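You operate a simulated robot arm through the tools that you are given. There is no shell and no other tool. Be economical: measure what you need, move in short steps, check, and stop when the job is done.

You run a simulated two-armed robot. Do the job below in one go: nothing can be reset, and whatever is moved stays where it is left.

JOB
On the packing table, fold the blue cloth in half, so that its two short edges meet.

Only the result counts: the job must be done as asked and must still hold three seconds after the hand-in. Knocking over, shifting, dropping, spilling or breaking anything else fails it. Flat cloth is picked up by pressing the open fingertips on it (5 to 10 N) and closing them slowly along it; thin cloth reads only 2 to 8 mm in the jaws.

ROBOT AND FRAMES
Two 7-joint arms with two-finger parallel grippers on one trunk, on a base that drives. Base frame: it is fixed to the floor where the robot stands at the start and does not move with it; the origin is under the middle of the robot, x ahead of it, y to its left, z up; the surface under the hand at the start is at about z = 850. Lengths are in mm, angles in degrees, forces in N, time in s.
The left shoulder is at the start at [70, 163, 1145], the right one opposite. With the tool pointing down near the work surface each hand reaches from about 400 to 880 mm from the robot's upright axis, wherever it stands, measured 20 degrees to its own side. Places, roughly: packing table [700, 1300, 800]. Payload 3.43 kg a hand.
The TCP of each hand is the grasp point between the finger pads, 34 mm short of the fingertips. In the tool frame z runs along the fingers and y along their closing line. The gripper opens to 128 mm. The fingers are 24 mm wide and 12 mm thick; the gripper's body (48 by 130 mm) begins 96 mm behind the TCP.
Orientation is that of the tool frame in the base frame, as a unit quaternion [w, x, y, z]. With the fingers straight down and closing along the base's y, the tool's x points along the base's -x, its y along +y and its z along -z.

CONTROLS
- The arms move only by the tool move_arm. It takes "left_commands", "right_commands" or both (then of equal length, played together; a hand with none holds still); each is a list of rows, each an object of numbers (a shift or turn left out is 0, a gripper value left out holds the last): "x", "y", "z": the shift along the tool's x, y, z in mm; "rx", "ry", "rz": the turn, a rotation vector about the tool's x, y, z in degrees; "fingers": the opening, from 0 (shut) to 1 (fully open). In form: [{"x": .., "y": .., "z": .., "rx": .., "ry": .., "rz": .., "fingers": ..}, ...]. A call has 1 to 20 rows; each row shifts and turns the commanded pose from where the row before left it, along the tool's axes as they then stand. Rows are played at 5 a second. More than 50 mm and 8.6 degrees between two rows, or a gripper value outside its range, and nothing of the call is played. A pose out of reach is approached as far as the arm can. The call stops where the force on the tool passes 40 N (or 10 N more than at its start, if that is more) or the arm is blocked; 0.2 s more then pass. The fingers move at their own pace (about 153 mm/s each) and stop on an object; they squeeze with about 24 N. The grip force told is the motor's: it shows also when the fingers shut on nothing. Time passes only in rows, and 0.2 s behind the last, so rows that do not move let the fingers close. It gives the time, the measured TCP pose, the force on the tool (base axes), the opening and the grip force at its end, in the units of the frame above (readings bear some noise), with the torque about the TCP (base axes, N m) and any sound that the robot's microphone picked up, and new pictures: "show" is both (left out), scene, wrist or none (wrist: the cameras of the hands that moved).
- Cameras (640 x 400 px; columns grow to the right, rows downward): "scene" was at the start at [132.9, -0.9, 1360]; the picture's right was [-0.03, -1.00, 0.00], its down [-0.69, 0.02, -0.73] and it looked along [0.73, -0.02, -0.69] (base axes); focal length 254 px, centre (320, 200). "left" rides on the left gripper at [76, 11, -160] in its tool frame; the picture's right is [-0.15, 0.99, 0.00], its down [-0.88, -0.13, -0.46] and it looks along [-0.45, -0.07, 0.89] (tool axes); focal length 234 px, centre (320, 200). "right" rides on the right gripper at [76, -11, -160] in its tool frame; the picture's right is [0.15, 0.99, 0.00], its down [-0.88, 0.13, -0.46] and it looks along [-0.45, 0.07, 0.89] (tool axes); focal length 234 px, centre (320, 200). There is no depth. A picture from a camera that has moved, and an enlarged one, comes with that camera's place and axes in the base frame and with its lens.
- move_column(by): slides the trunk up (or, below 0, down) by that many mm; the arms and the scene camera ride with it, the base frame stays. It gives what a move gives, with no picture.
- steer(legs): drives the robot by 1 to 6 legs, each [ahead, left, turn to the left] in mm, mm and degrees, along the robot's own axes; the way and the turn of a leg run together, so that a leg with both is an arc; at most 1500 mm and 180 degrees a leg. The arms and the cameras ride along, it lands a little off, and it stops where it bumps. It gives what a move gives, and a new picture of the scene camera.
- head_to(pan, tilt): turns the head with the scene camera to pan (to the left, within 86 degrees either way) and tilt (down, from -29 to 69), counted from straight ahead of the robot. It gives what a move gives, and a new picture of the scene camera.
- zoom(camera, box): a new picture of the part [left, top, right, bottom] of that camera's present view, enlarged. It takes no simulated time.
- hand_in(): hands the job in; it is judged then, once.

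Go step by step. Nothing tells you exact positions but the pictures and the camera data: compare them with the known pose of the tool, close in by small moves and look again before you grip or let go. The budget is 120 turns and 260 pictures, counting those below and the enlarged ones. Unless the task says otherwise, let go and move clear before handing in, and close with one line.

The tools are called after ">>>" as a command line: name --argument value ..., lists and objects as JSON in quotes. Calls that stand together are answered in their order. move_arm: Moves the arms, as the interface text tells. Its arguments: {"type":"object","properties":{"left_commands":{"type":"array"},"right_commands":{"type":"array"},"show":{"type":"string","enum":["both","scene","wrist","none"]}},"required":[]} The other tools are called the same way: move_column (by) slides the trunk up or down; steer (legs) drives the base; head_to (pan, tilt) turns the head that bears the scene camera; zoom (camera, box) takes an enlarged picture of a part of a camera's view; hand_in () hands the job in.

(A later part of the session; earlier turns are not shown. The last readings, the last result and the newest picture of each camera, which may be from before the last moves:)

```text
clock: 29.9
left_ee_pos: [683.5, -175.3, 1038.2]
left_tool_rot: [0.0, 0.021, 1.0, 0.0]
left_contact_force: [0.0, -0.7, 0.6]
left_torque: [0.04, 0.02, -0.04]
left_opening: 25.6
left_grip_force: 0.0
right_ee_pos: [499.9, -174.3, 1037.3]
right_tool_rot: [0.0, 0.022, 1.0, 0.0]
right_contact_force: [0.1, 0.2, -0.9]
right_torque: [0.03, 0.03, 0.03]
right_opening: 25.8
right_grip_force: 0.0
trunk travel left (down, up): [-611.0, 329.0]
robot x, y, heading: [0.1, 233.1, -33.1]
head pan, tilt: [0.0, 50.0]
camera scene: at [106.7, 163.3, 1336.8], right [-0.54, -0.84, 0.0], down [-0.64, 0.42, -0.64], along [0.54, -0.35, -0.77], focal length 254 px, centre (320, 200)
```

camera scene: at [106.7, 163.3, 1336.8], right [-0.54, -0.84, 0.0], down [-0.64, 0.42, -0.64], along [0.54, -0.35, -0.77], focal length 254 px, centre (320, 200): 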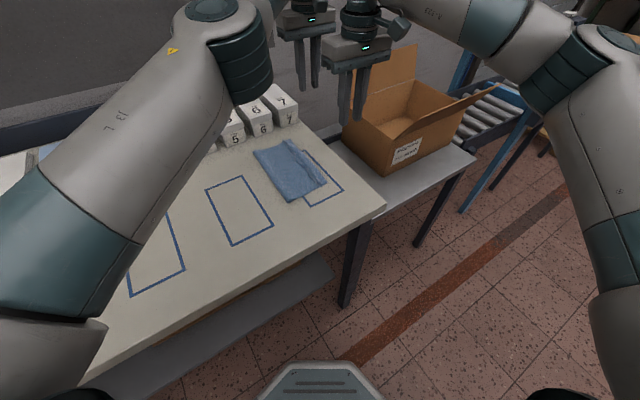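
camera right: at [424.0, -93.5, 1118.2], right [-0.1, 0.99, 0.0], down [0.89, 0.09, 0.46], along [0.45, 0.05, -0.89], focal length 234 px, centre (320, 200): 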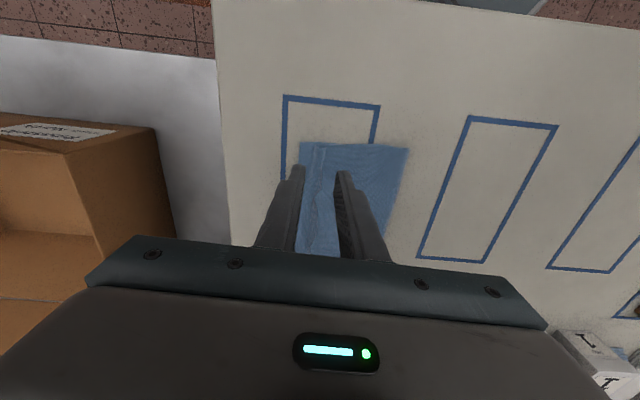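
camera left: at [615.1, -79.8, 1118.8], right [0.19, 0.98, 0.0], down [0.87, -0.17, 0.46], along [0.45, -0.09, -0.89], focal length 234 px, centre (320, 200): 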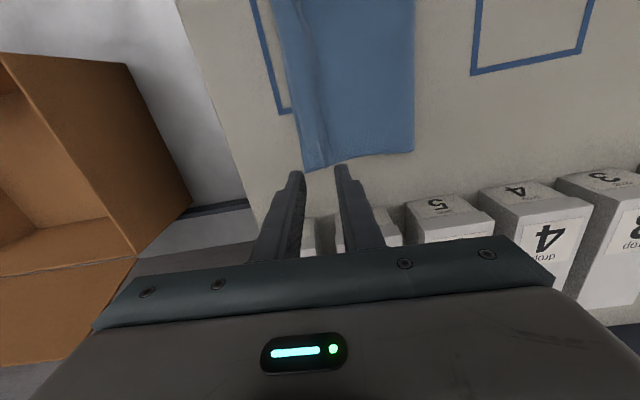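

Next I turn the hands so the open fingers line up along the hem (four "bristles"), placed just left of the flap.

>>> move_arm --left_commands '[{"rz": 8, "fingers": 0.55}, {"rz": 8}, {"rz": 8}, {"rz": 8}, {"rz": 8}, {"rz": 8}, {"rz": 8}, {"rz": 8}, {"rz": 8}, {"rz": 8}, {"rz": 7.4}, {"x": 40, "y": -1}, {"x": 40, "y": -1}, {"x": 35, "y": -1}, {"z": 35}, {"z": 35}, {"z": 25}, {}]' --right_commands '[{"rz": 8, "fingers": 0.55}, {"rz": 8}, {"rz": 8}, {"rz": 8}, {"rz": 8}, {"rz": 8}, {"rz": 8}, {"rz": 8}, {"rz": 8}, {"rz": 8}, {"rz": 7.4}, {"x": 40, "y": 10}, {"x": 40, "y": 10}, {"x": 34, "y": 10}, {"z": 35}, {"z": 35}, {"z": 25}, {}]'

```text
clock: 32.7
left_ee_pos: [650.9, -90.1, 1027.1]
left_tool_rot: [0.004, 0.506, 0.862, -0.002]
left_contact_force: [5.6, -2.5, 0.5]
left_torque: [0.18, 0.82, 0.21]
left_opening: 70.5
left_grip_force: 0.1
left hand out of reach, approached as far as the arm can: row 7, 8, 9, 10, 11
right_ee_pos: [514.2, -98.7, 1037.0]
right_tool_rot: [-0.002, 0.705, 0.709, -0.004]
right_contact_force: [-5.7, 1.7, -0.6]
right_torque: [-0.26, -0.66, 0.1]
right_opening: 70.6
right_grip_force: 0.0
trunk travel left (down, up): [-611.0, 329.0]
robot x, y, heading: [-0.8, 233.9, -33.0]
head pan, tilt: [0.0, 50.0]
stopped in row 13 (right hand): the force on the tool passed its limit at 67 N (the readings are from after the stop); the commanded pose is now the measured one
camera scene: at [107.5, 166.4, 1336.8], right [-0.54, -0.84, 0.0], down [-0.64, 0.41, -0.64], along [0.54, -0.35, -0.77], focal length 254 px, centre (320, 200)
camera right: at [505.0, -23.8, 1198.7], right [0.99, 0.16, -0.01], down [0.14, -0.88, 0.46], along [0.06, -0.45, -0.89], focal length 234 px, centre (320, 200)
camera left: at [622.4, -16.7, 1186.8], right [0.94, 0.35, 0.0], down [0.31, -0.83, 0.46], along [0.17, -0.43, -0.89], focal length 234 px, centre (320, 200)
```

scene: 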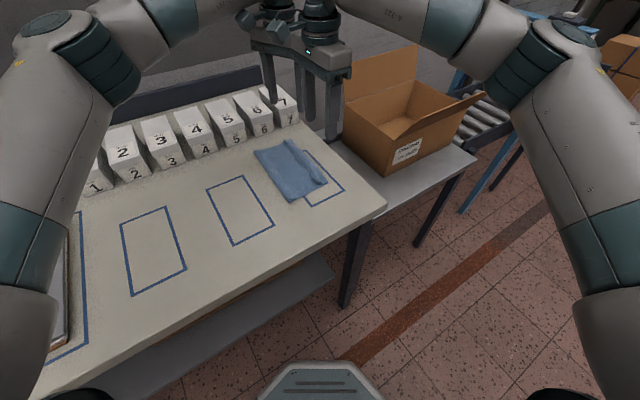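
right: 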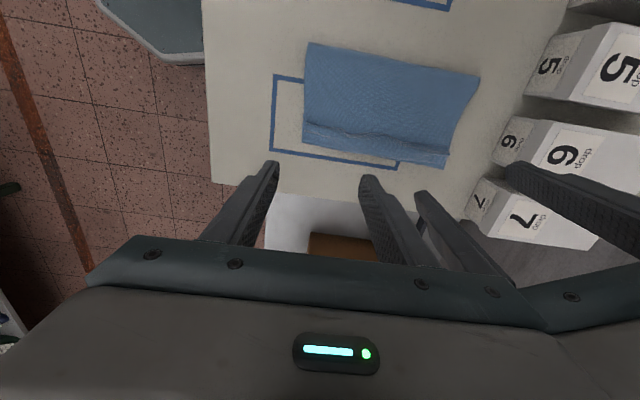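
left: 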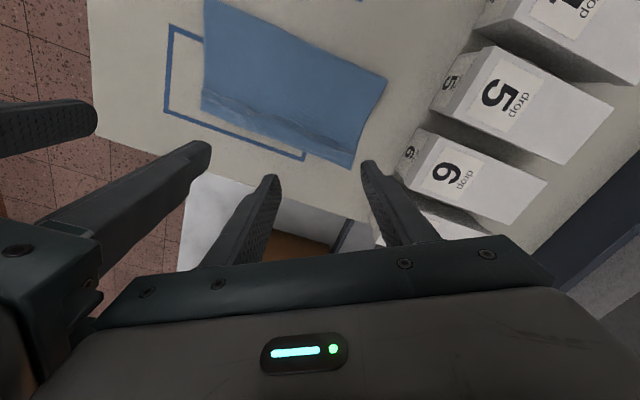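

The hands touched each other; the left wrist can't turn that far here. I separate them, park the left hand off to the left, and will brush with the wide-open right hand alone.

>>> move_arm --right_commands '[{"y": -20}, {"y": -30}, {}]' --show "none"

>>> move_arm --left_commands '[{"z": -10, "x": 20, "y": 8}, {"z": -10, "x": 40, "y": 16}, {"x": 40, "y": 16}, {"x": 40, "y": 16}, {"x": 40, "y": 16}, {"x": 40, "y": 16}, {"x": 20, "y": 8}, {}]' --show "scene"

```text
clock: 33.5
left_ee_pos: [650.9, -92.2, 1027.9]
left_tool_rot: [0.004, 0.508, 0.862, -0.001]
left_contact_force: [0.3, 0.1, 0.0]
left_torque: [0.0, 0.03, -0.02]
left_opening: 70.5
left_grip_force: 0.1
right_ee_pos: [464.3, -102.9, 1038.1]
right_tool_rot: [-0.003, 0.704, 0.71, -0.003]
right_contact_force: [-0.4, -0.3, -0.7]
right_torque: [-0.05, 0.01, 0.0]
right_opening: 70.3
right_grip_force: 0.0
trunk travel left (down, up): [-611.0, 329.0]
robot x, y, heading: [-2.0, 231.5, -32.9]
head pan, tilt: [0.0, 50.0]
```

```text
clock: 35.3
left_ee_pos: [617.0, 164.5, 1046.9]
left_tool_rot: [0.004, 0.508, 0.862, 0.0]
left_contact_force: [0.5, 0.6, 0.3]
left_torque: [0.01, -0.01, 0.0]
left_opening: 70.3
left_grip_force: 0.0
right_ee_pos: [465.0, -102.9, 1038.6]
right_tool_rot: [-0.002, 0.705, 0.709, -0.002]
right_contact_force: [-1.0, 0.4, 0.3]
right_torque: [-0.02, -0.01, 0.03]
right_opening: 70.3
right_grip_force: 0.0
trunk travel left (down, up): [-611.0, 329.0]
robot x, y, heading: [-0.2, 232.5, -32.9]
head pan, tilt: [0.0, 50.0]
camera scene: at [106.8, 163.5, 1336.7], right [-0.54, -0.84, 0.0], down [-0.64, 0.42, -0.64], along [0.54, -0.35, -0.77], focal length 254 px, centre (320, 200)
```

scene: 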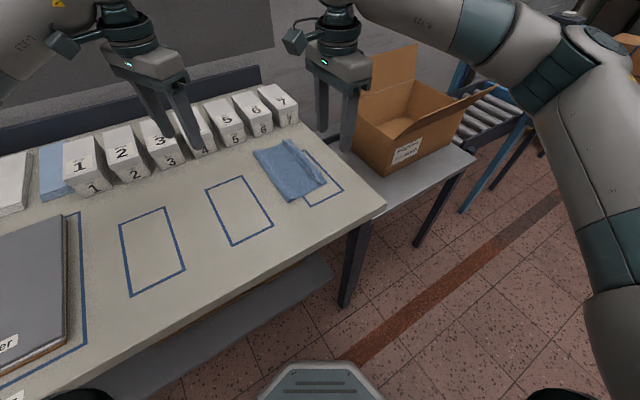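

>>> move_arm --right_commands '[{"x": 12, "y": 34, "fingers": 1}, {"x": 12, "y": 34}, {"x": 12, "y": 34}, {"x": 12, "y": 33}, {"z": 35}, {"z": 35}, {"z": 28}, {}]'

>>> zoom --camera "right" --box '[160, 40, 480, 240]'

```text
clock: 37.1
left_ee_pos: [617.0, 163.9, 1045.4]
left_tool_rot: [0.004, 0.508, 0.861, 0.0]
left_contact_force: [-0.2, 0.7, 0.7]
left_torque: [0.03, 0.0, -0.02]
left_opening: 70.3
left_grip_force: 0.0
right_ee_pos: [598.7, -52.8, 938.9]
right_tool_rot: [-0.002, 0.704, 0.711, -0.002]
right_contact_force: [0.0, 0.0, -0.6]
right_torque: [0.0, 0.03, 0.02]
right_opening: 128.1
right_grip_force: 0.1
trunk travel left (down, up): [-611.0, 329.0]
robot x, y, heading: [-0.6, 229.8, -33.1]
head pan, tilt: [0.0, 50.0]
camera scene: at [106.5, 164.1, 1336.8], right [-0.54, -0.84, 0.0], down [-0.64, 0.42, -0.64], along [0.54, -0.35, -0.77], focal length 254 px, centre (320, 200)
camera right: at [588.4, 22.7, 1099.8], right [0.99, 0.15, -0.01], down [0.14, -0.88, 0.46], along [0.06, -0.45, -0.89], focal length 234 px, centre (320, 200)
```

scene: 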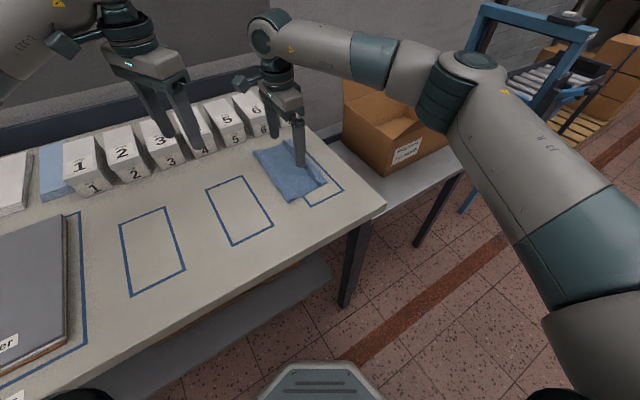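
right: 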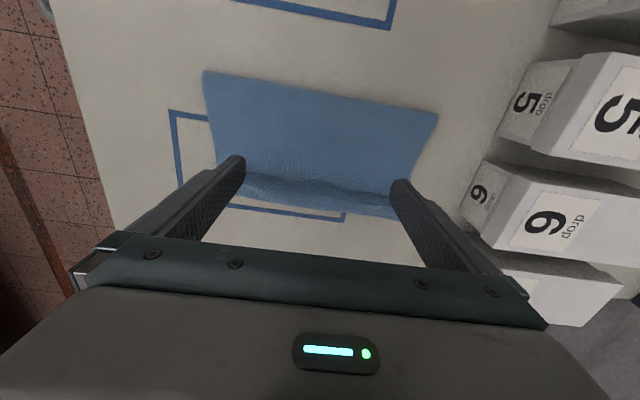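

```text
2.00 times, centred on (320, 140) of right
camera zoom: at [588.4, 22.7, 1099.8], right [0.99, 0.15, -0.01], down [0.14, -0.88, 0.46], along [0.06, -0.45, -0.89], focal length 468 px, centre (320, 320)
```

zoom: 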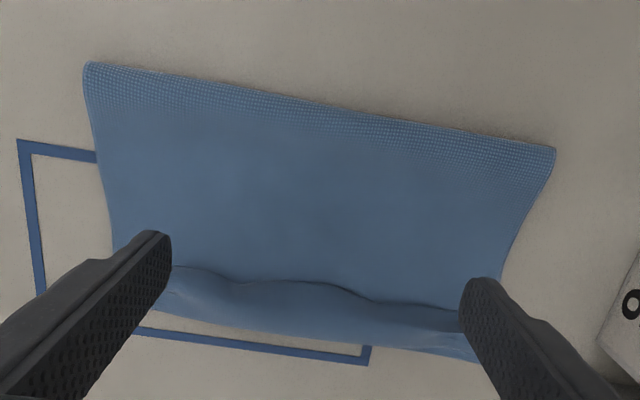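

The flap's free edge faces left, just ahead of the fingers. I drop to just above the upper layer and sweep right, rising slightly over the hem.

>>> move_arm --right_commands '[{"z": 25}, {"z": 15}, {"z": 8}, {}, {"x": -8}, {"x": -8}, {"x": -8}, {"x": -8, "z": -1}, {"x": -8, "z": -2}, {"x": -8, "z": -2}, {"x": -8, "z": -2}, {"x": -8}, {"x": -8}, {"x": -8}, {"x": -8}, {"x": -8}, {}]'

>>> zoom --camera "right" --box '[160, 0, 480, 200]'

```text
clock: 40.7
left_ee_pos: [616.1, 163.8, 1045.6]
left_tool_rot: [0.004, 0.508, 0.862, 0.0]
left_contact_force: [-0.1, 0.6, 0.2]
left_torque: [-0.01, -0.01, 0.01]
left_opening: 70.6
left_grip_force: 0.0
right_ee_pos: [598.0, -149.8, 898.5]
right_tool_rot: [-0.003, 0.705, 0.709, -0.003]
right_contact_force: [-0.1, 0.4, 0.0]
right_torque: [0.02, -0.02, 0.0]
right_opening: 128.0
right_grip_force: 0.1
trunk travel left (down, up): [-611.0, 329.0]
robot x, y, heading: [0.5, 235.2, -32.8]
head pan, tilt: [0.0, 50.0]
camera scene: at [106.8, 164.2, 1336.8], right [-0.54, -0.84, 0.0], down [-0.64, 0.42, -0.64], along [0.54, -0.35, -0.77], focal length 254 px, centre (320, 200)
camera right: at [588.2, -73.8, 1058.9], right [0.99, 0.15, -0.01], down [0.14, -0.88, 0.46], along [0.06, -0.45, -0.89], focal length 234 px, centre (320, 200)
```

scene: 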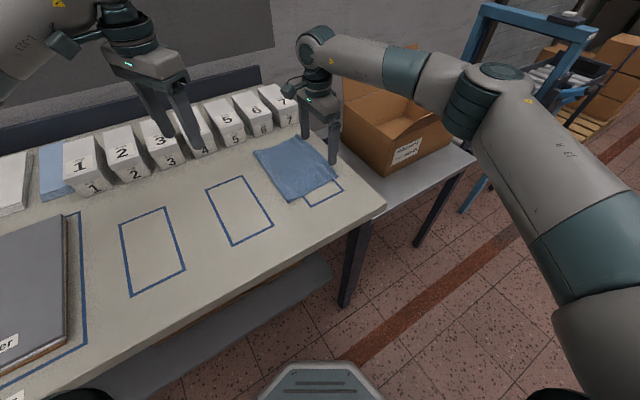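
right: 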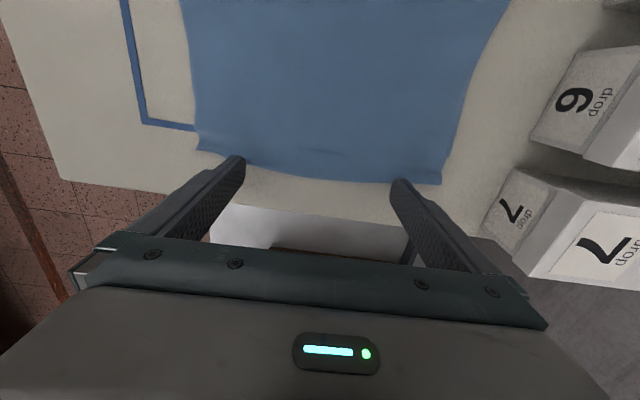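

```text
2.00 times, centred on (320, 100) of right
camera zoom: at [588.2, -73.8, 1058.9], right [0.99, 0.15, -0.01], down [0.14, -0.88, 0.46], along [0.06, -0.45, -0.89], focal length 468 px, centre (320, 400)
```

zoom: 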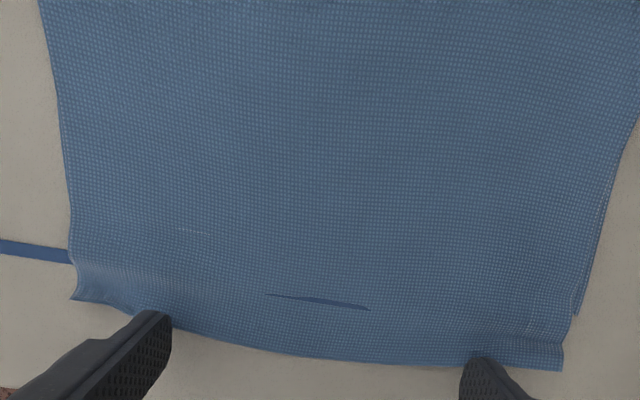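

The hem flipped over to the right. I raise the hand and measure how far the upper edge overshoots.

>>> move_arm --right_commands '[{"x": -6, "z": -20}, {"z": -40}, {"z": -40}, {"z": -40}, {"y": -45}, {"y": -45}, {"y": -45}, {"y": -30}, {}]' --show "wrist"

>>> zoom --camera "scene" --box '[240, 120, 360, 215]'

```text
clock: 42.7
left_ee_pos: [617.9, 164.3, 1044.5]
left_tool_rot: [0.005, 0.507, 0.862, 0.0]
left_contact_force: [0.9, 0.1, 0.0]
left_torque: [-0.03, 0.0, 0.01]
left_opening: 70.3
left_grip_force: 0.1
right_ee_pos: [435.1, -155.3, 1039.7]
right_tool_rot: [-0.004, 0.704, 0.71, -0.003]
right_contact_force: [0.3, 0.2, -0.6]
right_torque: [-0.02, 0.02, -0.02]
right_opening: 128.1
right_grip_force: 0.2
trunk travel left (down, up): [-611.0, 329.0]
robot x, y, heading: [-1.2, 233.6, -32.7]
head pan, tilt: [0.0, 50.0]
camera right: at [424.3, -80.7, 1199.7], right [0.99, 0.15, -0.01], down [0.14, -0.88, 0.46], along [0.06, -0.45, -0.89], focal length 234 px, centre (320, 200)
```

right: 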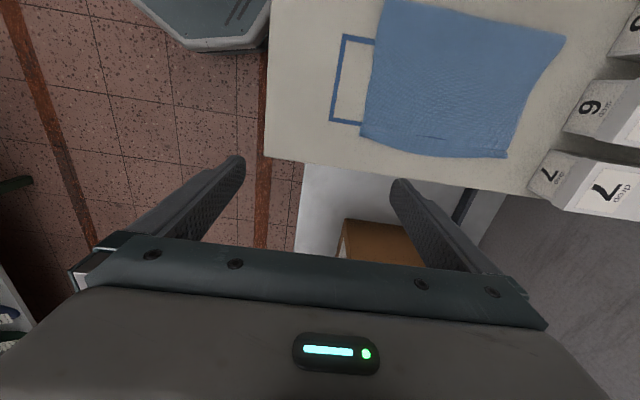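

```text
4.21 times, centred on (300, 168) of scene
camera zoom: at [107.4, 164.5, 1336.7], right [-0.54, -0.84, 0.0], down [-0.64, 0.42, -0.64], along [0.54, -0.35, -0.77], focal length 1069 px, centre (404, 337)
```

zoom: 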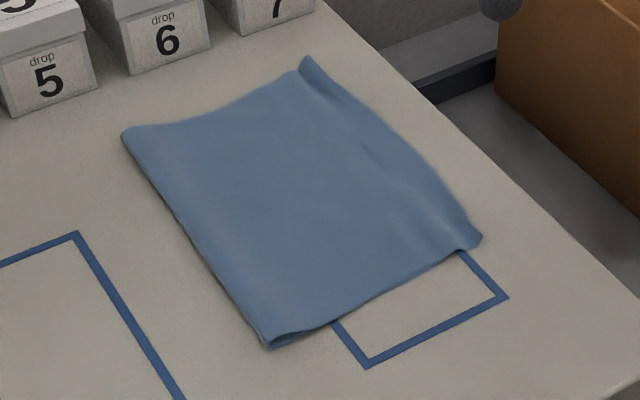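

The upper layer is now flat but overshoots the lower edge by about 30 mm (upper edge y≈−147, lower ≈−112). I'll re-grip that edge on bare table and re-lay it; first I turn the hands back and shift the base nearer.

>>> move_arm --left_commands '[{"rz": -7.7, "fingers": 0.14}, {"rz": -7.7}, {"rz": -7.7}, {"rz": -7.6}, {"rz": -7.6}, {"rz": -7.6}, {"rz": -7.6}, {"rz": -7.5}, {}, {}, {}, {}, {}, {}]' --right_commands '[{"x": 45, "y": 20, "fingers": 0.14}, {"x": 45, "y": 20}, {"rz": -8.15}, {"rz": -8.15}, {"rz": -8.15}, {"rz": -8.15}, {"rz": -8.15}, {"rz": -8.15}, {"rz": -8.15}, {"rz": -8.15}, {"rz": -8.15}, {"rz": -8.15}, {"rz": -8.1}, {}]' --show "none"

>>> steer --legs '[[35, -55, 0]]'

```text
clock: 45.7
left_ee_pos: [617.1, 164.0, 1046.1]
left_tool_rot: [0.003, 0.0, 1.0, -0.003]
left_contact_force: [0.0, 0.3, 0.5]
left_torque: [0.0, 0.0, -0.01]
left_opening: 18.0
left_grip_force: 0.1
right_ee_pos: [473.9, -65.8, 1038.8]
right_tool_rot: [-0.004, -0.002, 1.0, -0.001]
right_contact_force: [-0.2, 0.2, -0.8]
right_torque: [0.02, -0.02, -0.01]
right_opening: 17.9
right_grip_force: 0.0
trunk travel left (down, up): [-611.0, 329.0]
robot x, y, heading: [-0.6, 230.9, -32.9]
head pan, tilt: [0.0, 50.0]
```

```text
clock: 46.7
left_ee_pos: [616.0, 98.2, 1046.6]
left_tool_rot: [0.003, 0.0, 1.0, -0.003]
left_contact_force: [-0.6, 0.1, -0.6]
left_torque: [0.06, 0.0, -0.01]
left_opening: 17.9
left_grip_force: 0.1
right_ee_pos: [474.7, -130.3, 1039.8]
right_tool_rot: [-0.003, -0.001, 1.0, 0.0]
right_contact_force: [0.2, 0.3, -0.1]
right_torque: [0.02, 0.01, 0.02]
right_opening: 17.9
right_grip_force: 0.0
trunk travel left (down, up): [-611.0, 329.0]
robot x, y, heading: [-0.3, 166.6, -33.0]
head pan, tilt: [0.0, 50.0]
camera scene: at [106.6, 98.9, 1336.7], right [-0.54, -0.84, 0.0], down [-0.64, 0.42, -0.64], along [0.54, -0.35, -0.77], focal length 254 px, centre (320, 200)
```

scene: 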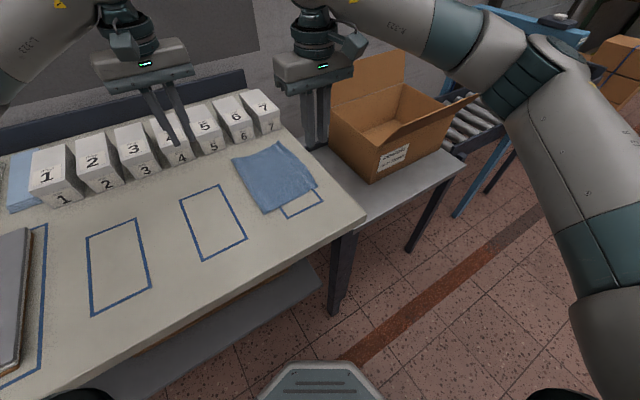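

>>> move_arm --left_commands '[{"x": -14.5, "y": -39, "z": 10}, {"x": -14.5, "y": -39, "z": 10}, {"x": -14.5, "y": -39, "z": 10}, {"x": -14.5, "y": -39, "z": 15}, {"x": -14.5, "y": -39, "z": 20}, {"x": -14.5, "y": -40, "z": 21}, {}]' --right_commands '[{"x": -10, "y": -2, "z": 10}, {"x": -11, "y": -2, "z": 10}, {"x": -10, "z": 10}, {"z": 15}, {"z": 15}, {"z": 20}, {}]'

>>> zoom --camera "left" --box '[220, 60, 420, 190]'

>>> zoom --camera "right" --box '[220, 60, 420, 190]'

```text
clock: 48.3
left_ee_pos: [703.8, -135.6, 960.9]
left_tool_rot: [0.003, 0.0, 1.0, -0.003]
left_contact_force: [0.5, -0.1, 0.4]
left_torque: [-0.02, -0.01, 0.02]
left_opening: 17.8
left_grip_force: 0.0
right_ee_pos: [504.5, -133.2, 959.0]
right_tool_rot: [-0.003, -0.001, 1.0, -0.001]
right_contact_force: [0.1, -0.1, 0.3]
right_torque: [-0.03, 0.02, -0.01]
right_opening: 18.2
right_grip_force: 0.0
trunk travel left (down, up): [-611.0, 329.0]
robot x, y, heading: [-0.7, 167.9, -32.7]
head pan, tilt: [0.0, 50.0]
camera scene: at [106.3, 100.9, 1336.9], right [-0.54, -0.84, 0.0], down [-0.64, 0.42, -0.64], along [0.54, -0.35, -0.77], focal length 254 px, centre (320, 200)
camera right: at [430.3, -144.2, 1120.1], right [-0.15, 0.99, 0.0], down [0.88, 0.13, 0.45], along [0.44, 0.07, -0.89], focal length 234 px, centre (320, 200)
camera left: at [627.2, -121.9, 1120.9], right [0.15, 0.99, -0.01], down [0.88, -0.13, 0.46], along [0.46, -0.07, -0.89], focal length 234 px, centre (320, 200)
```

scene: 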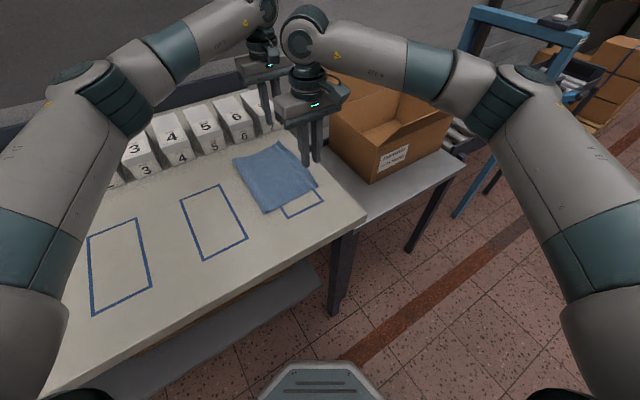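
right: 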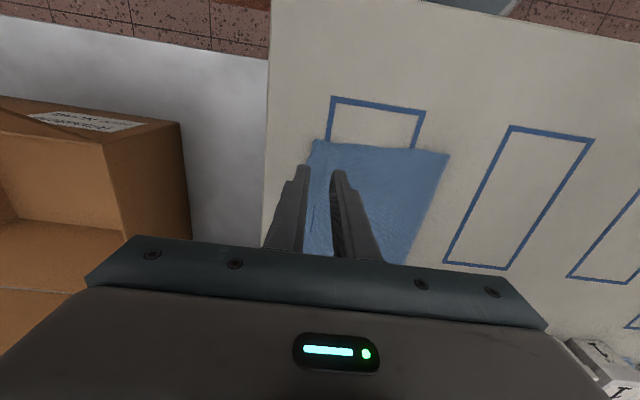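
left: 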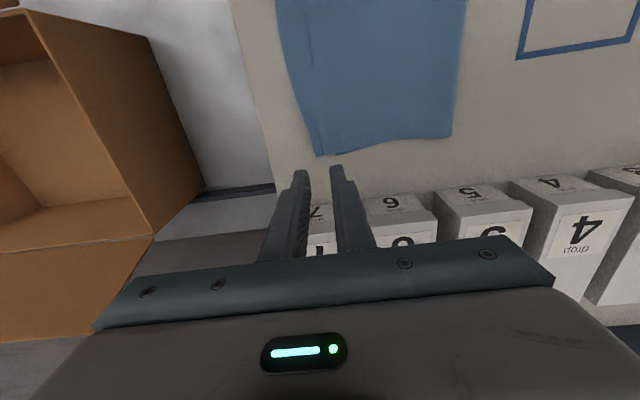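

```text
3.08 times, centred on (320, 125) of left
camera zoom: at [627.2, -121.9, 1120.9], right [0.15, 0.99, -0.01], down [0.88, -0.13, 0.46], along [0.46, -0.07, -0.89], focal length 720 px, centre (320, 431)
```

zoom: 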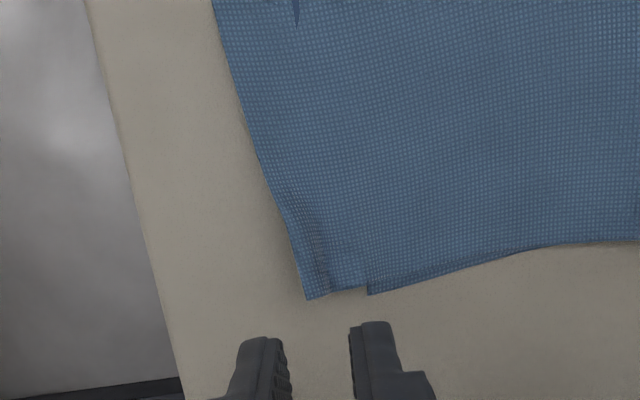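

```text
3.08 times, centred on (320, 125) of right
camera zoom: at [430.3, -144.2, 1120.1], right [-0.15, 0.99, 0.0], down [0.88, 0.13, 0.45], along [0.44, 0.07, -0.89], focal length 720 px, centre (320, 431)
```

zoom: 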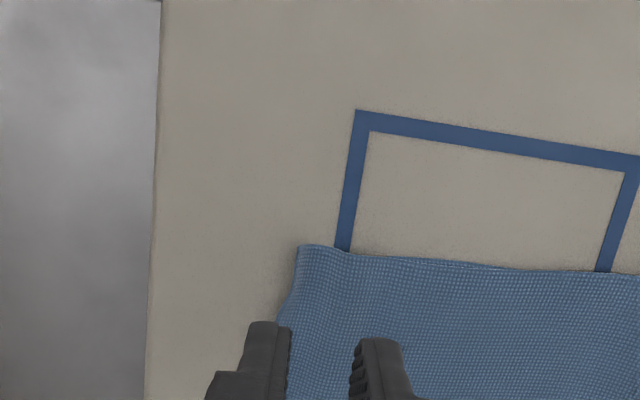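

The upper edge lies at y≈−140 (far) and −145 (near), overshooting the lower corner by ~25 mm. I centre the fingers on the edge and go down to just above the table.

>>> move_arm --left_commands '[{"x": 6, "y": 2.5, "z": 30}, {"z": 25}, {"z": 16}, {"z": 3}, {}]' --right_commands '[{"y": -4.5, "z": 30}, {"z": 25}, {"z": 14}, {"z": 3}, {}]' --show "none"

>>> zoom --camera "left" --box '[240, 120, 400, 220]'

>>> zoom --camera "right" --box '[240, 120, 400, 220]'

```text
clock: 49.5
left_ee_pos: [698.4, -134.6, 886.8]
left_tool_rot: [0.004, -0.001, 1.0, -0.002]
left_contact_force: [-0.5, 0.0, 0.4]
left_torque: [-0.02, 0.02, -0.01]
left_opening: 17.7
left_grip_force: 0.1
right_ee_pos: [503.7, -138.5, 886.3]
right_tool_rot: [-0.003, -0.001, 1.0, 0.0]
right_contact_force: [0.1, 0.4, -0.2]
right_torque: [0.04, -0.01, -0.04]
right_opening: 17.8
right_grip_force: 0.0
trunk travel left (down, up): [-611.0, 329.0]
robot x, y, heading: [-1.2, 169.6, -32.8]
head pan, tilt: [0.0, 50.0]
```

```text
4.00 times, centred on (320, 170) of left
camera zoom: at [621.7, -121.8, 1046.6], right [0.15, 0.99, 0.0], down [0.88, -0.13, 0.46], along [0.46, -0.07, -0.89], focal length 937 px, centre (320, 320)
```

zoom: 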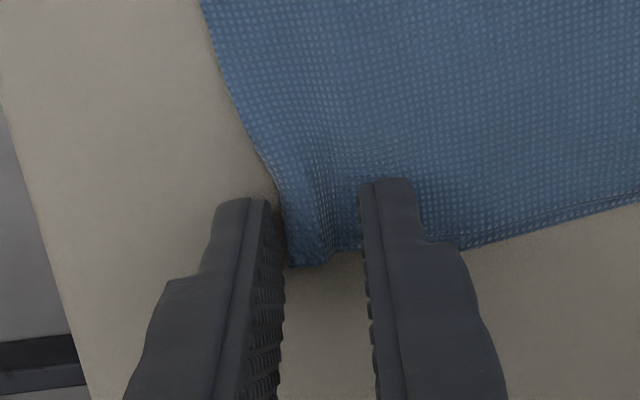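

```text
4.00 times, centred on (320, 170) of right
camera zoom: at [429.6, -150.0, 1047.3], right [-0.15, 0.99, 0.0], down [0.88, 0.13, 0.45], along [0.44, 0.07, -0.89], focal length 937 px, centre (320, 320)
```

zoom: 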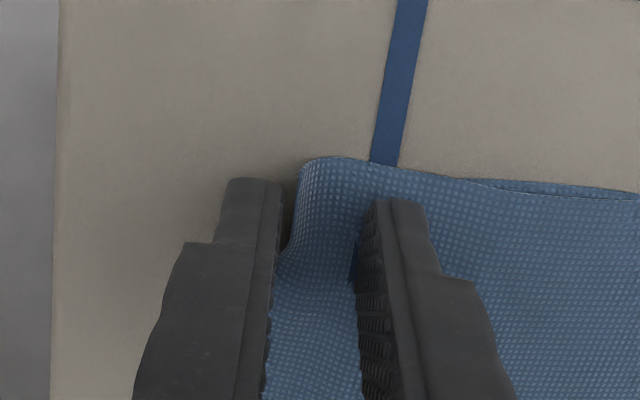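

The raised upper edge lies between the fingers on both sides. I press lightly and close slowly.

>>> move_arm --left_commands '[{"z": 1.5, "y": -1}, {"z": 0.7}, {}, {"fingers": 0.12}, {"fingers": 0.1}, {"fingers": 0.08}, {"fingers": 0.06}, {"fingers": 0.04}, {"fingers": 0.02}, {"fingers": 0}, {}, {}]' --right_commands '[{"z": 1.5}, {"z": 0.7}, {}, {"fingers": 0.12}, {"fingers": 0.1}, {"fingers": 0.08}, {"fingers": 0.06}, {"fingers": 0.04}, {"fingers": 0.02}, {"fingers": 0}, {}, {}]' --show "none"

>>> zoom --camera "left" --box '[240, 120, 400, 220]'

>>> zoom --camera "right" --box '[240, 120, 400, 220]'

```text
clock: 52.1
left_ee_pos: [697.1, -134.3, 886.2]
left_tool_rot: [0.005, 0.001, 1.0, -0.003]
left_contact_force: [-0.8, 0.4, 1.8]
left_torque: [0.0, 0.05, -0.01]
left_opening: 1.5
left_grip_force: 23.9
right_ee_pos: [504.0, -137.7, 885.3]
right_tool_rot: [-0.003, -0.001, 1.0, 0.0]
right_contact_force: [1.3, -0.4, 11.2]
right_torque: [0.06, 0.0, 0.02]
right_opening: 1.9
right_grip_force: 23.8
trunk travel left (down, up): [-611.0, 329.0]
robot x, y, heading: [1.9, 166.6, -32.7]
head pan, tilt: [0.0, 50.0]
```

```text
4.00 times, centred on (320, 170) of left
camera zoom: at [620.9, -122.0, 1045.2], right [0.15, 0.99, 0.0], down [0.88, -0.13, 0.46], along [0.46, -0.07, -0.89], focal length 937 px, centre (320, 320)
```

zoom: 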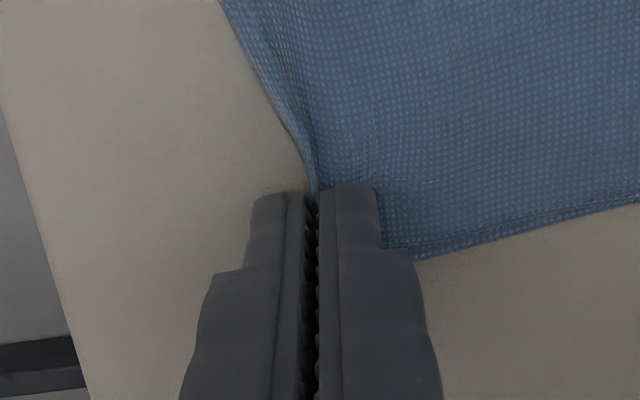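

```text
4.00 times, centred on (320, 170) of right
camera zoom: at [428.7, -149.7, 1046.4], right [-0.15, 0.99, 0.0], down [0.88, 0.13, 0.45], along [0.45, 0.07, -0.89], focal length 937 px, centre (320, 320)
```

zoom: 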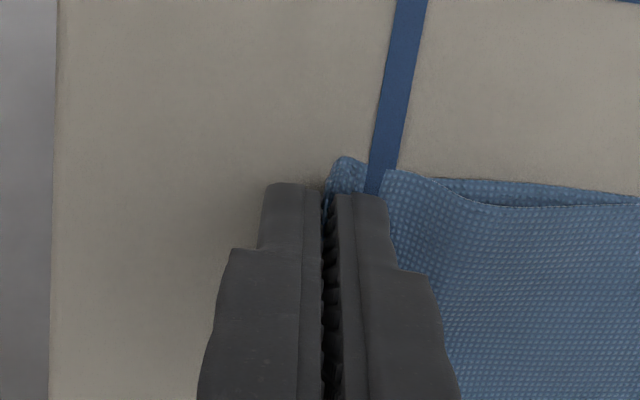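

Both seem to hold the very edge. I lift a little to test.

>>> move_arm --left_commands '[{"z": -5, "y": 1}, {"z": -10, "y": 3}, {"z": -10, "y": 4}, {"z": -10, "y": 5}, {}]' --right_commands '[{"z": -5, "y": 1}, {"z": -10, "y": 3}, {"z": -10, "y": 4}, {"z": -10, "y": 5}, {}]'

>>> zoom --camera "left" --box '[220, 60, 420, 190]'

>>> zoom --camera "scene" --box '[220, 110, 340, 215]'

```text
clock: 53.3
left_ee_pos: [699.2, -121.0, 920.6]
left_tool_rot: [0.004, -0.001, 1.0, -0.002]
left_contact_force: [-0.3, -0.4, 0.0]
left_torque: [0.01, 0.01, 0.03]
left_opening: 1.6
left_grip_force: 24.3
right_ee_pos: [504.3, -126.9, 919.0]
right_tool_rot: [-0.004, -0.001, 1.0, 0.0]
right_contact_force: [0.8, 0.4, -0.2]
right_torque: [-0.02, 0.0, 0.0]
right_opening: 1.6
right_grip_force: 24.1
trunk travel left (down, up): [-611.0, 329.0]
robot x, y, heading: [-0.1, 165.2, -32.9]
head pan, tilt: [0.0, 50.0]
camera scene: at [106.7, 98.8, 1336.7], right [-0.54, -0.84, 0.0], down [-0.64, 0.42, -0.64], along [0.54, -0.35, -0.77], focal length 254 px, centre (320, 200)
camera right: at [429.9, -137.9, 1080.2], right [-0.15, 0.99, 0.0], down [0.88, 0.13, 0.45], along [0.44, 0.07, -0.89], focal length 234 px, centre (320, 200)
camera left: at [621.3, -109.4, 1079.3], right [0.15, 0.99, 0.0], down [0.88, -0.13, 0.46], along [0.46, -0.07, -0.89], focal length 234 px, centre (320, 200)
```

scene: 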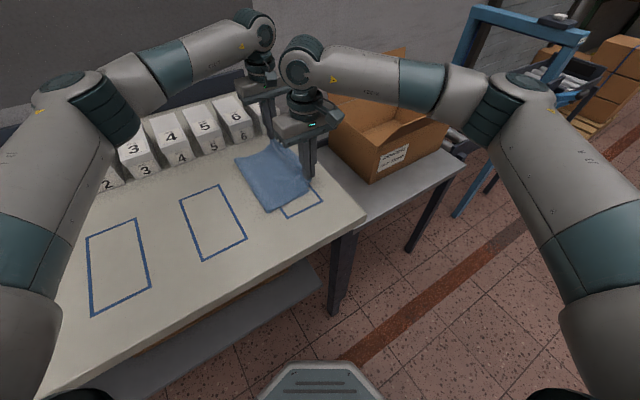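
right: 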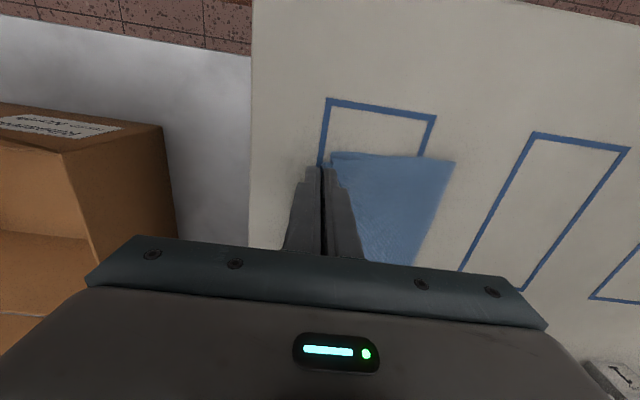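
left: 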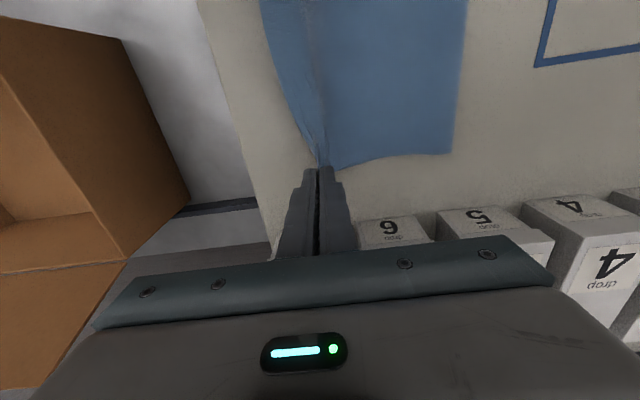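

```text
3.08 times, centred on (320, 125) of left
camera zoom: at [621.3, -109.4, 1079.3], right [0.15, 0.99, 0.0], down [0.88, -0.13, 0.46], along [0.46, -0.07, -0.89], focal length 720 px, centre (320, 431)
```

zoom: 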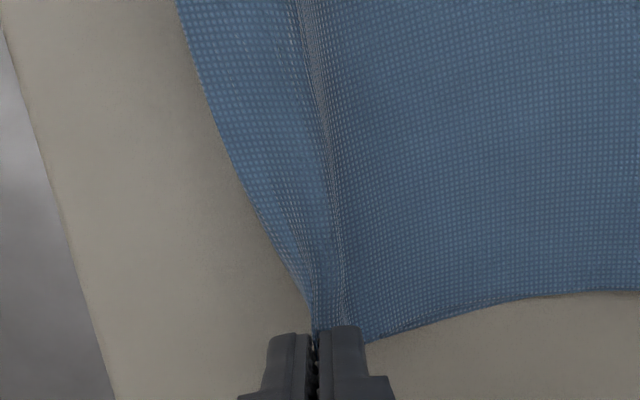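

```text
3.81 times, centred on (280, 162) of scene
camera zoom: at [106.7, 98.8, 1336.7], right [-0.54, -0.84, 0.0], down [-0.64, 0.42, -0.64], along [0.54, -0.35, -0.77], focal length 967 px, centre (472, 343)
```

zoom: 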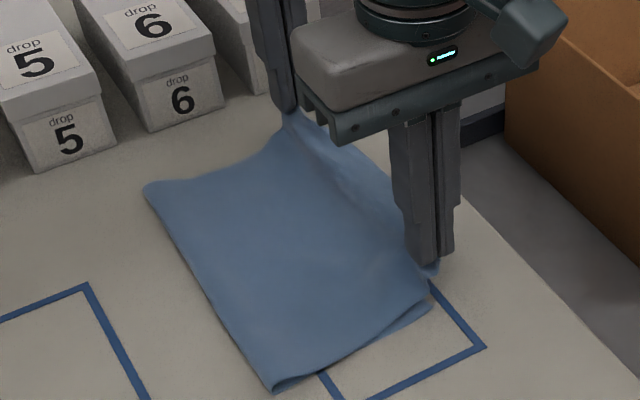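

Both hold. I lift the upper layer back over towards the crease, keeping slack, to check the lower edge.

>>> move_arm --left_commands '[{"y": 16, "z": -13}, {"y": 16, "z": -13}, {"y": 16, "z": -12}, {"y": 16, "z": -12}, {"y": 16, "z": -11}, {"y": 16, "z": -10}, {"y": 16, "z": -8}, {"y": 16, "z": -6}, {"y": 12}, {}]' --right_commands '[{"y": 16, "z": -13}, {"y": 16, "z": -13}, {"y": 16, "z": -12}, {"y": 16, "z": -12}, {"y": 16, "z": -11}, {"y": 16, "z": -10}, {"y": 16, "z": -8}, {"y": 16, "z": -6}, {"y": 18}, {}]'

```text
clock: 55.5
left_ee_pos: [697.8, 19.2, 1004.6]
left_tool_rot: [0.004, 0.0, 1.0, -0.002]
left_contact_force: [-0.4, 0.0, 0.5]
left_torque: [0.03, 0.02, -0.01]
left_opening: 1.7
left_grip_force: 23.8
right_ee_pos: [504.0, 20.1, 1003.2]
right_tool_rot: [-0.004, 0.0, 1.0, 0.001]
right_contact_force: [0.7, -0.4, 0.8]
right_torque: [0.03, 0.0, 0.03]
right_opening: 2.0
right_grip_force: 24.6
trunk travel left (down, up): [-611.0, 329.0]
robot x, y, heading: [-1.1, 166.2, -32.7]
head pan, tilt: [0.0, 50.0]
camera scene: at [106.4, 98.5, 1336.7], right [-0.54, -0.84, 0.0], down [-0.64, 0.42, -0.64], along [0.54, -0.35, -0.77], focal length 254 px, centre (320, 200)
camera right: at [430.4, 8.1, 1165.7], right [-0.15, 0.99, 0.0], down [0.88, 0.13, 0.45], along [0.44, 0.07, -0.89], focal length 234 px, centre (320, 200)
camera left: at [620.6, 30.8, 1163.9], right [0.15, 0.99, 0.0], down [0.88, -0.13, 0.46], along [0.46, -0.07, -0.89], focal length 234 px, centre (320, 200)
```

scene: 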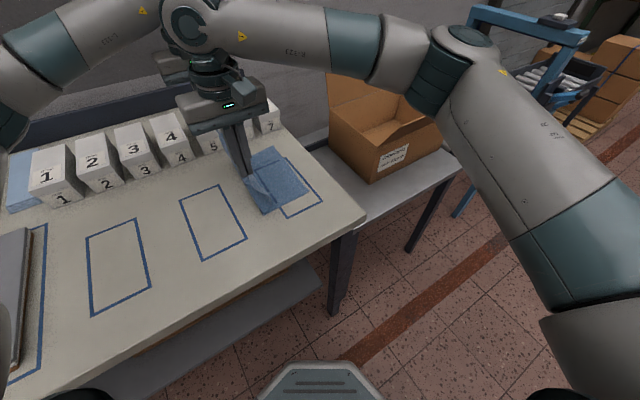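
right: 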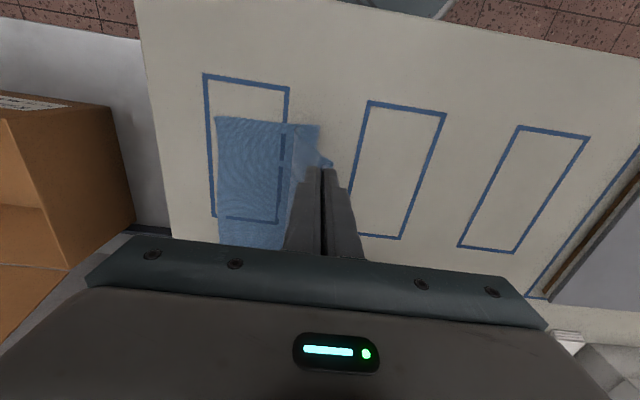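
left: 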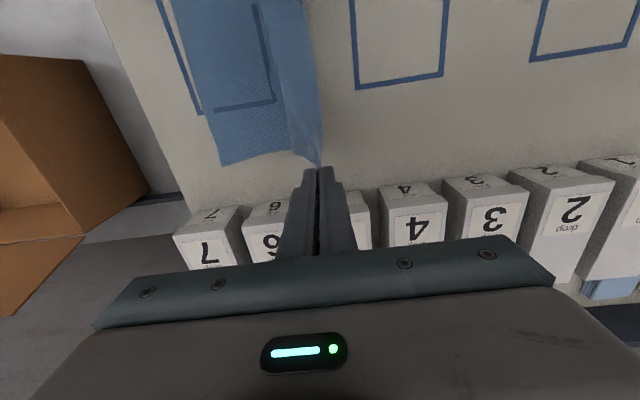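

The lower edge lies at y≈−116 (near) and −122 (far). I lay the upper edge down so it ends exactly there (hands at −109 and −115, the grip being ~7 mm in).

>>> move_arm --left_commands '[{"y": -17.3, "z": 3}, {"y": -17.3, "z": 3}, {"y": -16.1, "z": 7}, {"y": -16.1, "z": 7}, {"y": -13.9, "z": 10}, {"y": -13.9, "z": 10}, {"y": -10.7, "z": 13}, {"y": -10.7, "z": 13}, {"y": -6.7, "z": 13}, {"y": -6.7, "z": 13}, {"y": -2.4, "z": 7}, {"y": -2.4, "z": 5}, {"z": 5}, {"z": 4}, {}]' --right_commands '[{"y": -16.6, "z": 3}, {"y": -16.6, "z": 3}, {"y": -15.5, "z": 7}, {"y": -15.5, "z": 7}, {"y": -13.4, "z": 10}, {"y": -13.4, "z": 10}, {"y": -10.3, "z": 13}, {"y": -10.3, "z": 13}, {"y": -6.4, "z": 13}, {"y": -6.4, "z": 13}, {"y": -2.2, "z": 7}, {"y": -2.2, "z": 5}, {"z": 5}, {"z": 4}, {}]'

>>> zoom --camera "left" --box '[220, 60, 420, 190]'

>>> zoom --camera "right" --box '[240, 120, 400, 220]'

```text
clock: 58.7
left_ee_pos: [699.5, -115.7, 891.6]
left_tool_rot: [0.004, 0.001, 1.0, -0.003]
left_contact_force: [-0.9, 0.4, -1.1]
left_torque: [-0.01, 0.0, -0.01]
left_opening: 1.8
left_grip_force: 24.1
right_ee_pos: [505.0, -107.8, 891.5]
right_tool_rot: [-0.003, -0.002, 1.0, 0.0]
right_contact_force: [0.9, -0.8, 0.2]
right_torque: [0.04, -0.01, -0.02]
right_opening: 1.9
right_grip_force: 24.0
trunk travel left (down, up): [-611.0, 329.0]
robot x, y, heading: [-1.2, 168.1, -32.8]
head pan, tilt: [0.0, 50.0]
camera scene: at [106.4, 99.4, 1336.8], right [-0.54, -0.84, 0.0], down [-0.64, 0.42, -0.64], along [0.54, -0.35, -0.77], focal length 254 px, centre (320, 200)
camera right: at [429.9, -120.0, 1052.7], right [-0.15, 0.99, 0.0], down [0.88, 0.13, 0.45], along [0.44, 0.07, -0.89], focal length 234 px, centre (320, 200)
camera left: at [621.9, -103.7, 1051.0], right [0.15, 0.99, 0.0], down [0.88, -0.13, 0.46], along [0.46, -0.07, -0.89], focal length 234 px, centre (320, 200)
```

scene: 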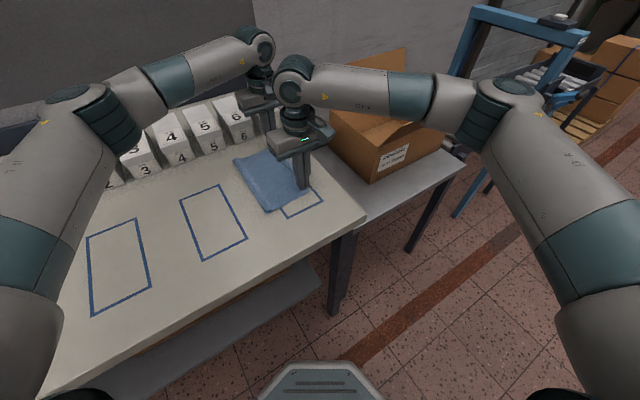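
right: 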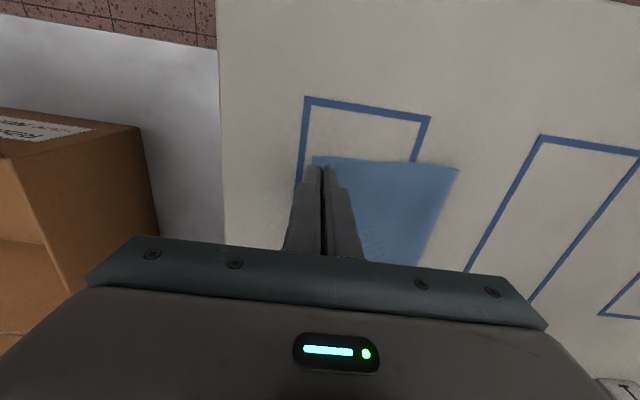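
left: 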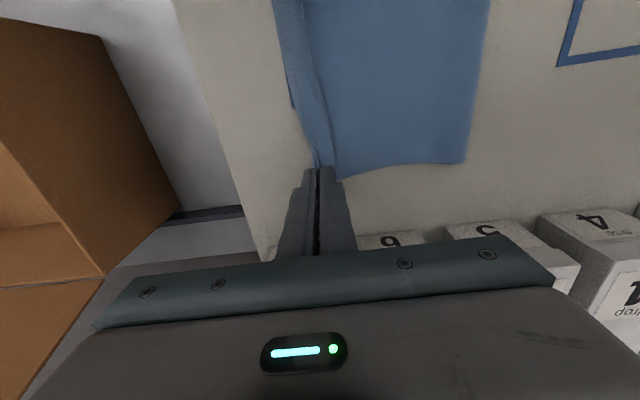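

```text
3.08 times, centred on (320, 125) of left
camera zoom: at [621.9, -103.7, 1051.0], right [0.15, 0.99, 0.0], down [0.88, -0.13, 0.46], along [0.46, -0.07, -0.89], focal length 720 px, centre (320, 431)
```

zoom: 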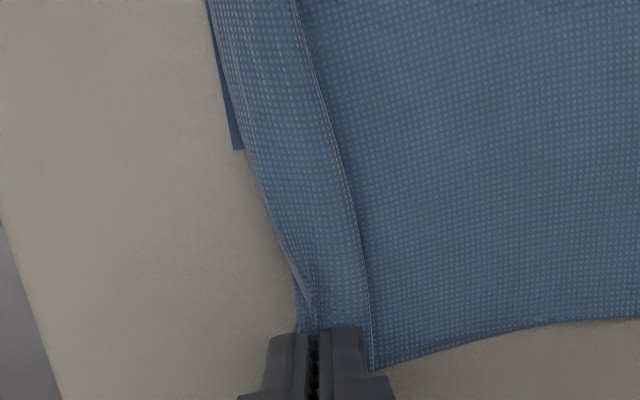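

```text
4.00 times, centred on (320, 170) of right
camera zoom: at [429.9, -120.0, 1052.7], right [-0.15, 0.99, 0.0], down [0.88, 0.13, 0.45], along [0.44, 0.07, -0.89], focal length 937 px, centre (320, 320)
```

zoom: 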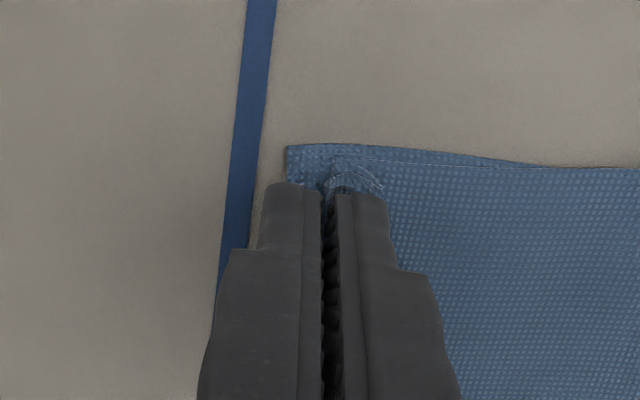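

A slack ridge has formed by the hands because the crease didn't roll left. I lift again until the cloth is taut over a crease further left, then will lay it with a taut arc.

>>> move_arm --left_commands '[{"y": 6, "z": -16}, {"y": 10, "z": -16}, {"y": 14, "z": -15}, {"y": 16, "z": -14}, {"y": 18, "z": -13}, {"y": 19, "z": -12}, {"y": 19, "z": -11}, {"y": 18, "z": -10}, {"y": 17, "z": -8}, {"y": 16, "z": -8}, {}]' --right_commands '[{"y": 6, "z": -16}, {"y": 10, "z": -16}, {"y": 14, "z": -15}, {"y": 16, "z": -14}, {"y": 17, "z": -13}, {"y": 18, "z": -12}, {"y": 18, "z": -11}, {"y": 17, "z": -10}, {"y": 16, "z": -8}, {"y": 16, "z": -8}, {}]'

>>> zoom --camera "scene" --box '[200, 110, 340, 220]'

```text
clock: 61.1
left_ee_pos: [698.2, 36.8, 1015.1]
left_tool_rot: [0.002, -0.001, 1.0, -0.002]
left_contact_force: [-0.2, 0.2, 0.7]
left_torque: [0.03, -0.02, 0.04]
left_opening: 1.4
left_grip_force: 23.8
right_ee_pos: [504.1, 40.2, 1013.5]
right_tool_rot: [-0.003, -0.001, 1.0, 0.001]
right_contact_force: [-0.5, 0.6, 0.2]
right_torque: [0.04, 0.0, 0.05]
right_opening: 1.8
right_grip_force: 23.5
trunk travel left (down, up): [-611.0, 329.0]
robot x, y, heading: [-3.0, 165.6, -32.6]
head pan, tilt: [0.0, 50.0]
camera scene: at [106.6, 98.4, 1336.7], right [-0.54, -0.84, 0.0], down [-0.64, 0.42, -0.64], along [0.54, -0.35, -0.77], focal length 254 px, centre (320, 200)
camera right: at [429.8, 27.4, 1175.1], right [-0.15, 0.99, 0.0], down [0.88, 0.13, 0.45], along [0.44, 0.07, -0.89], focal length 234 px, centre (320, 200)
camera left: at [621.1, 49.2, 1173.8], right [0.15, 0.99, 0.0], down [0.88, -0.13, 0.46], along [0.46, -0.07, -0.89], focal length 234 px, centre (320, 200)
```

scene: 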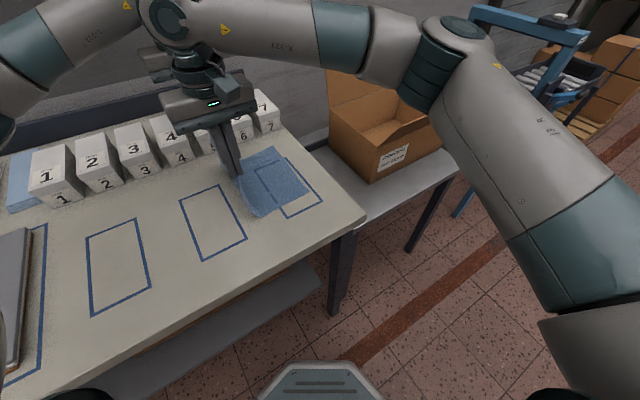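
right: 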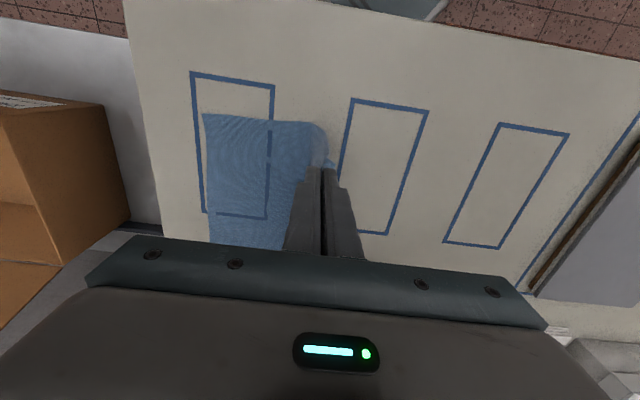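
left: 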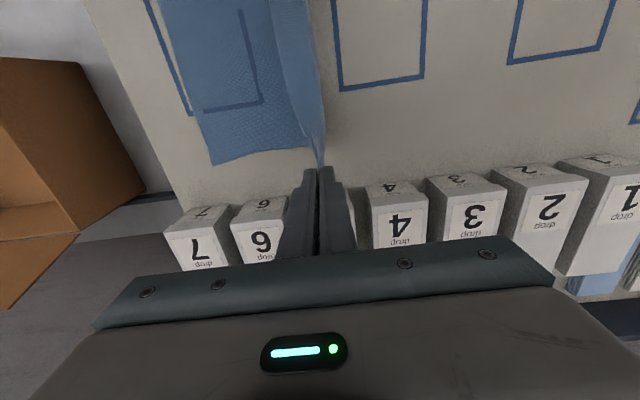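

```text
3.64 times, centred on (270, 165) of scene
camera zoom: at [106.6, 98.4, 1336.7], right [-0.54, -0.84, 0.0], down [-0.64, 0.42, -0.64], along [0.54, -0.35, -0.77], focal length 923 px, centre (502, 327)
```

zoom: 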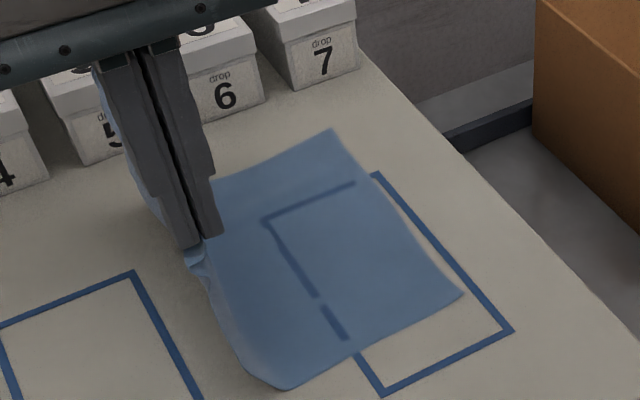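

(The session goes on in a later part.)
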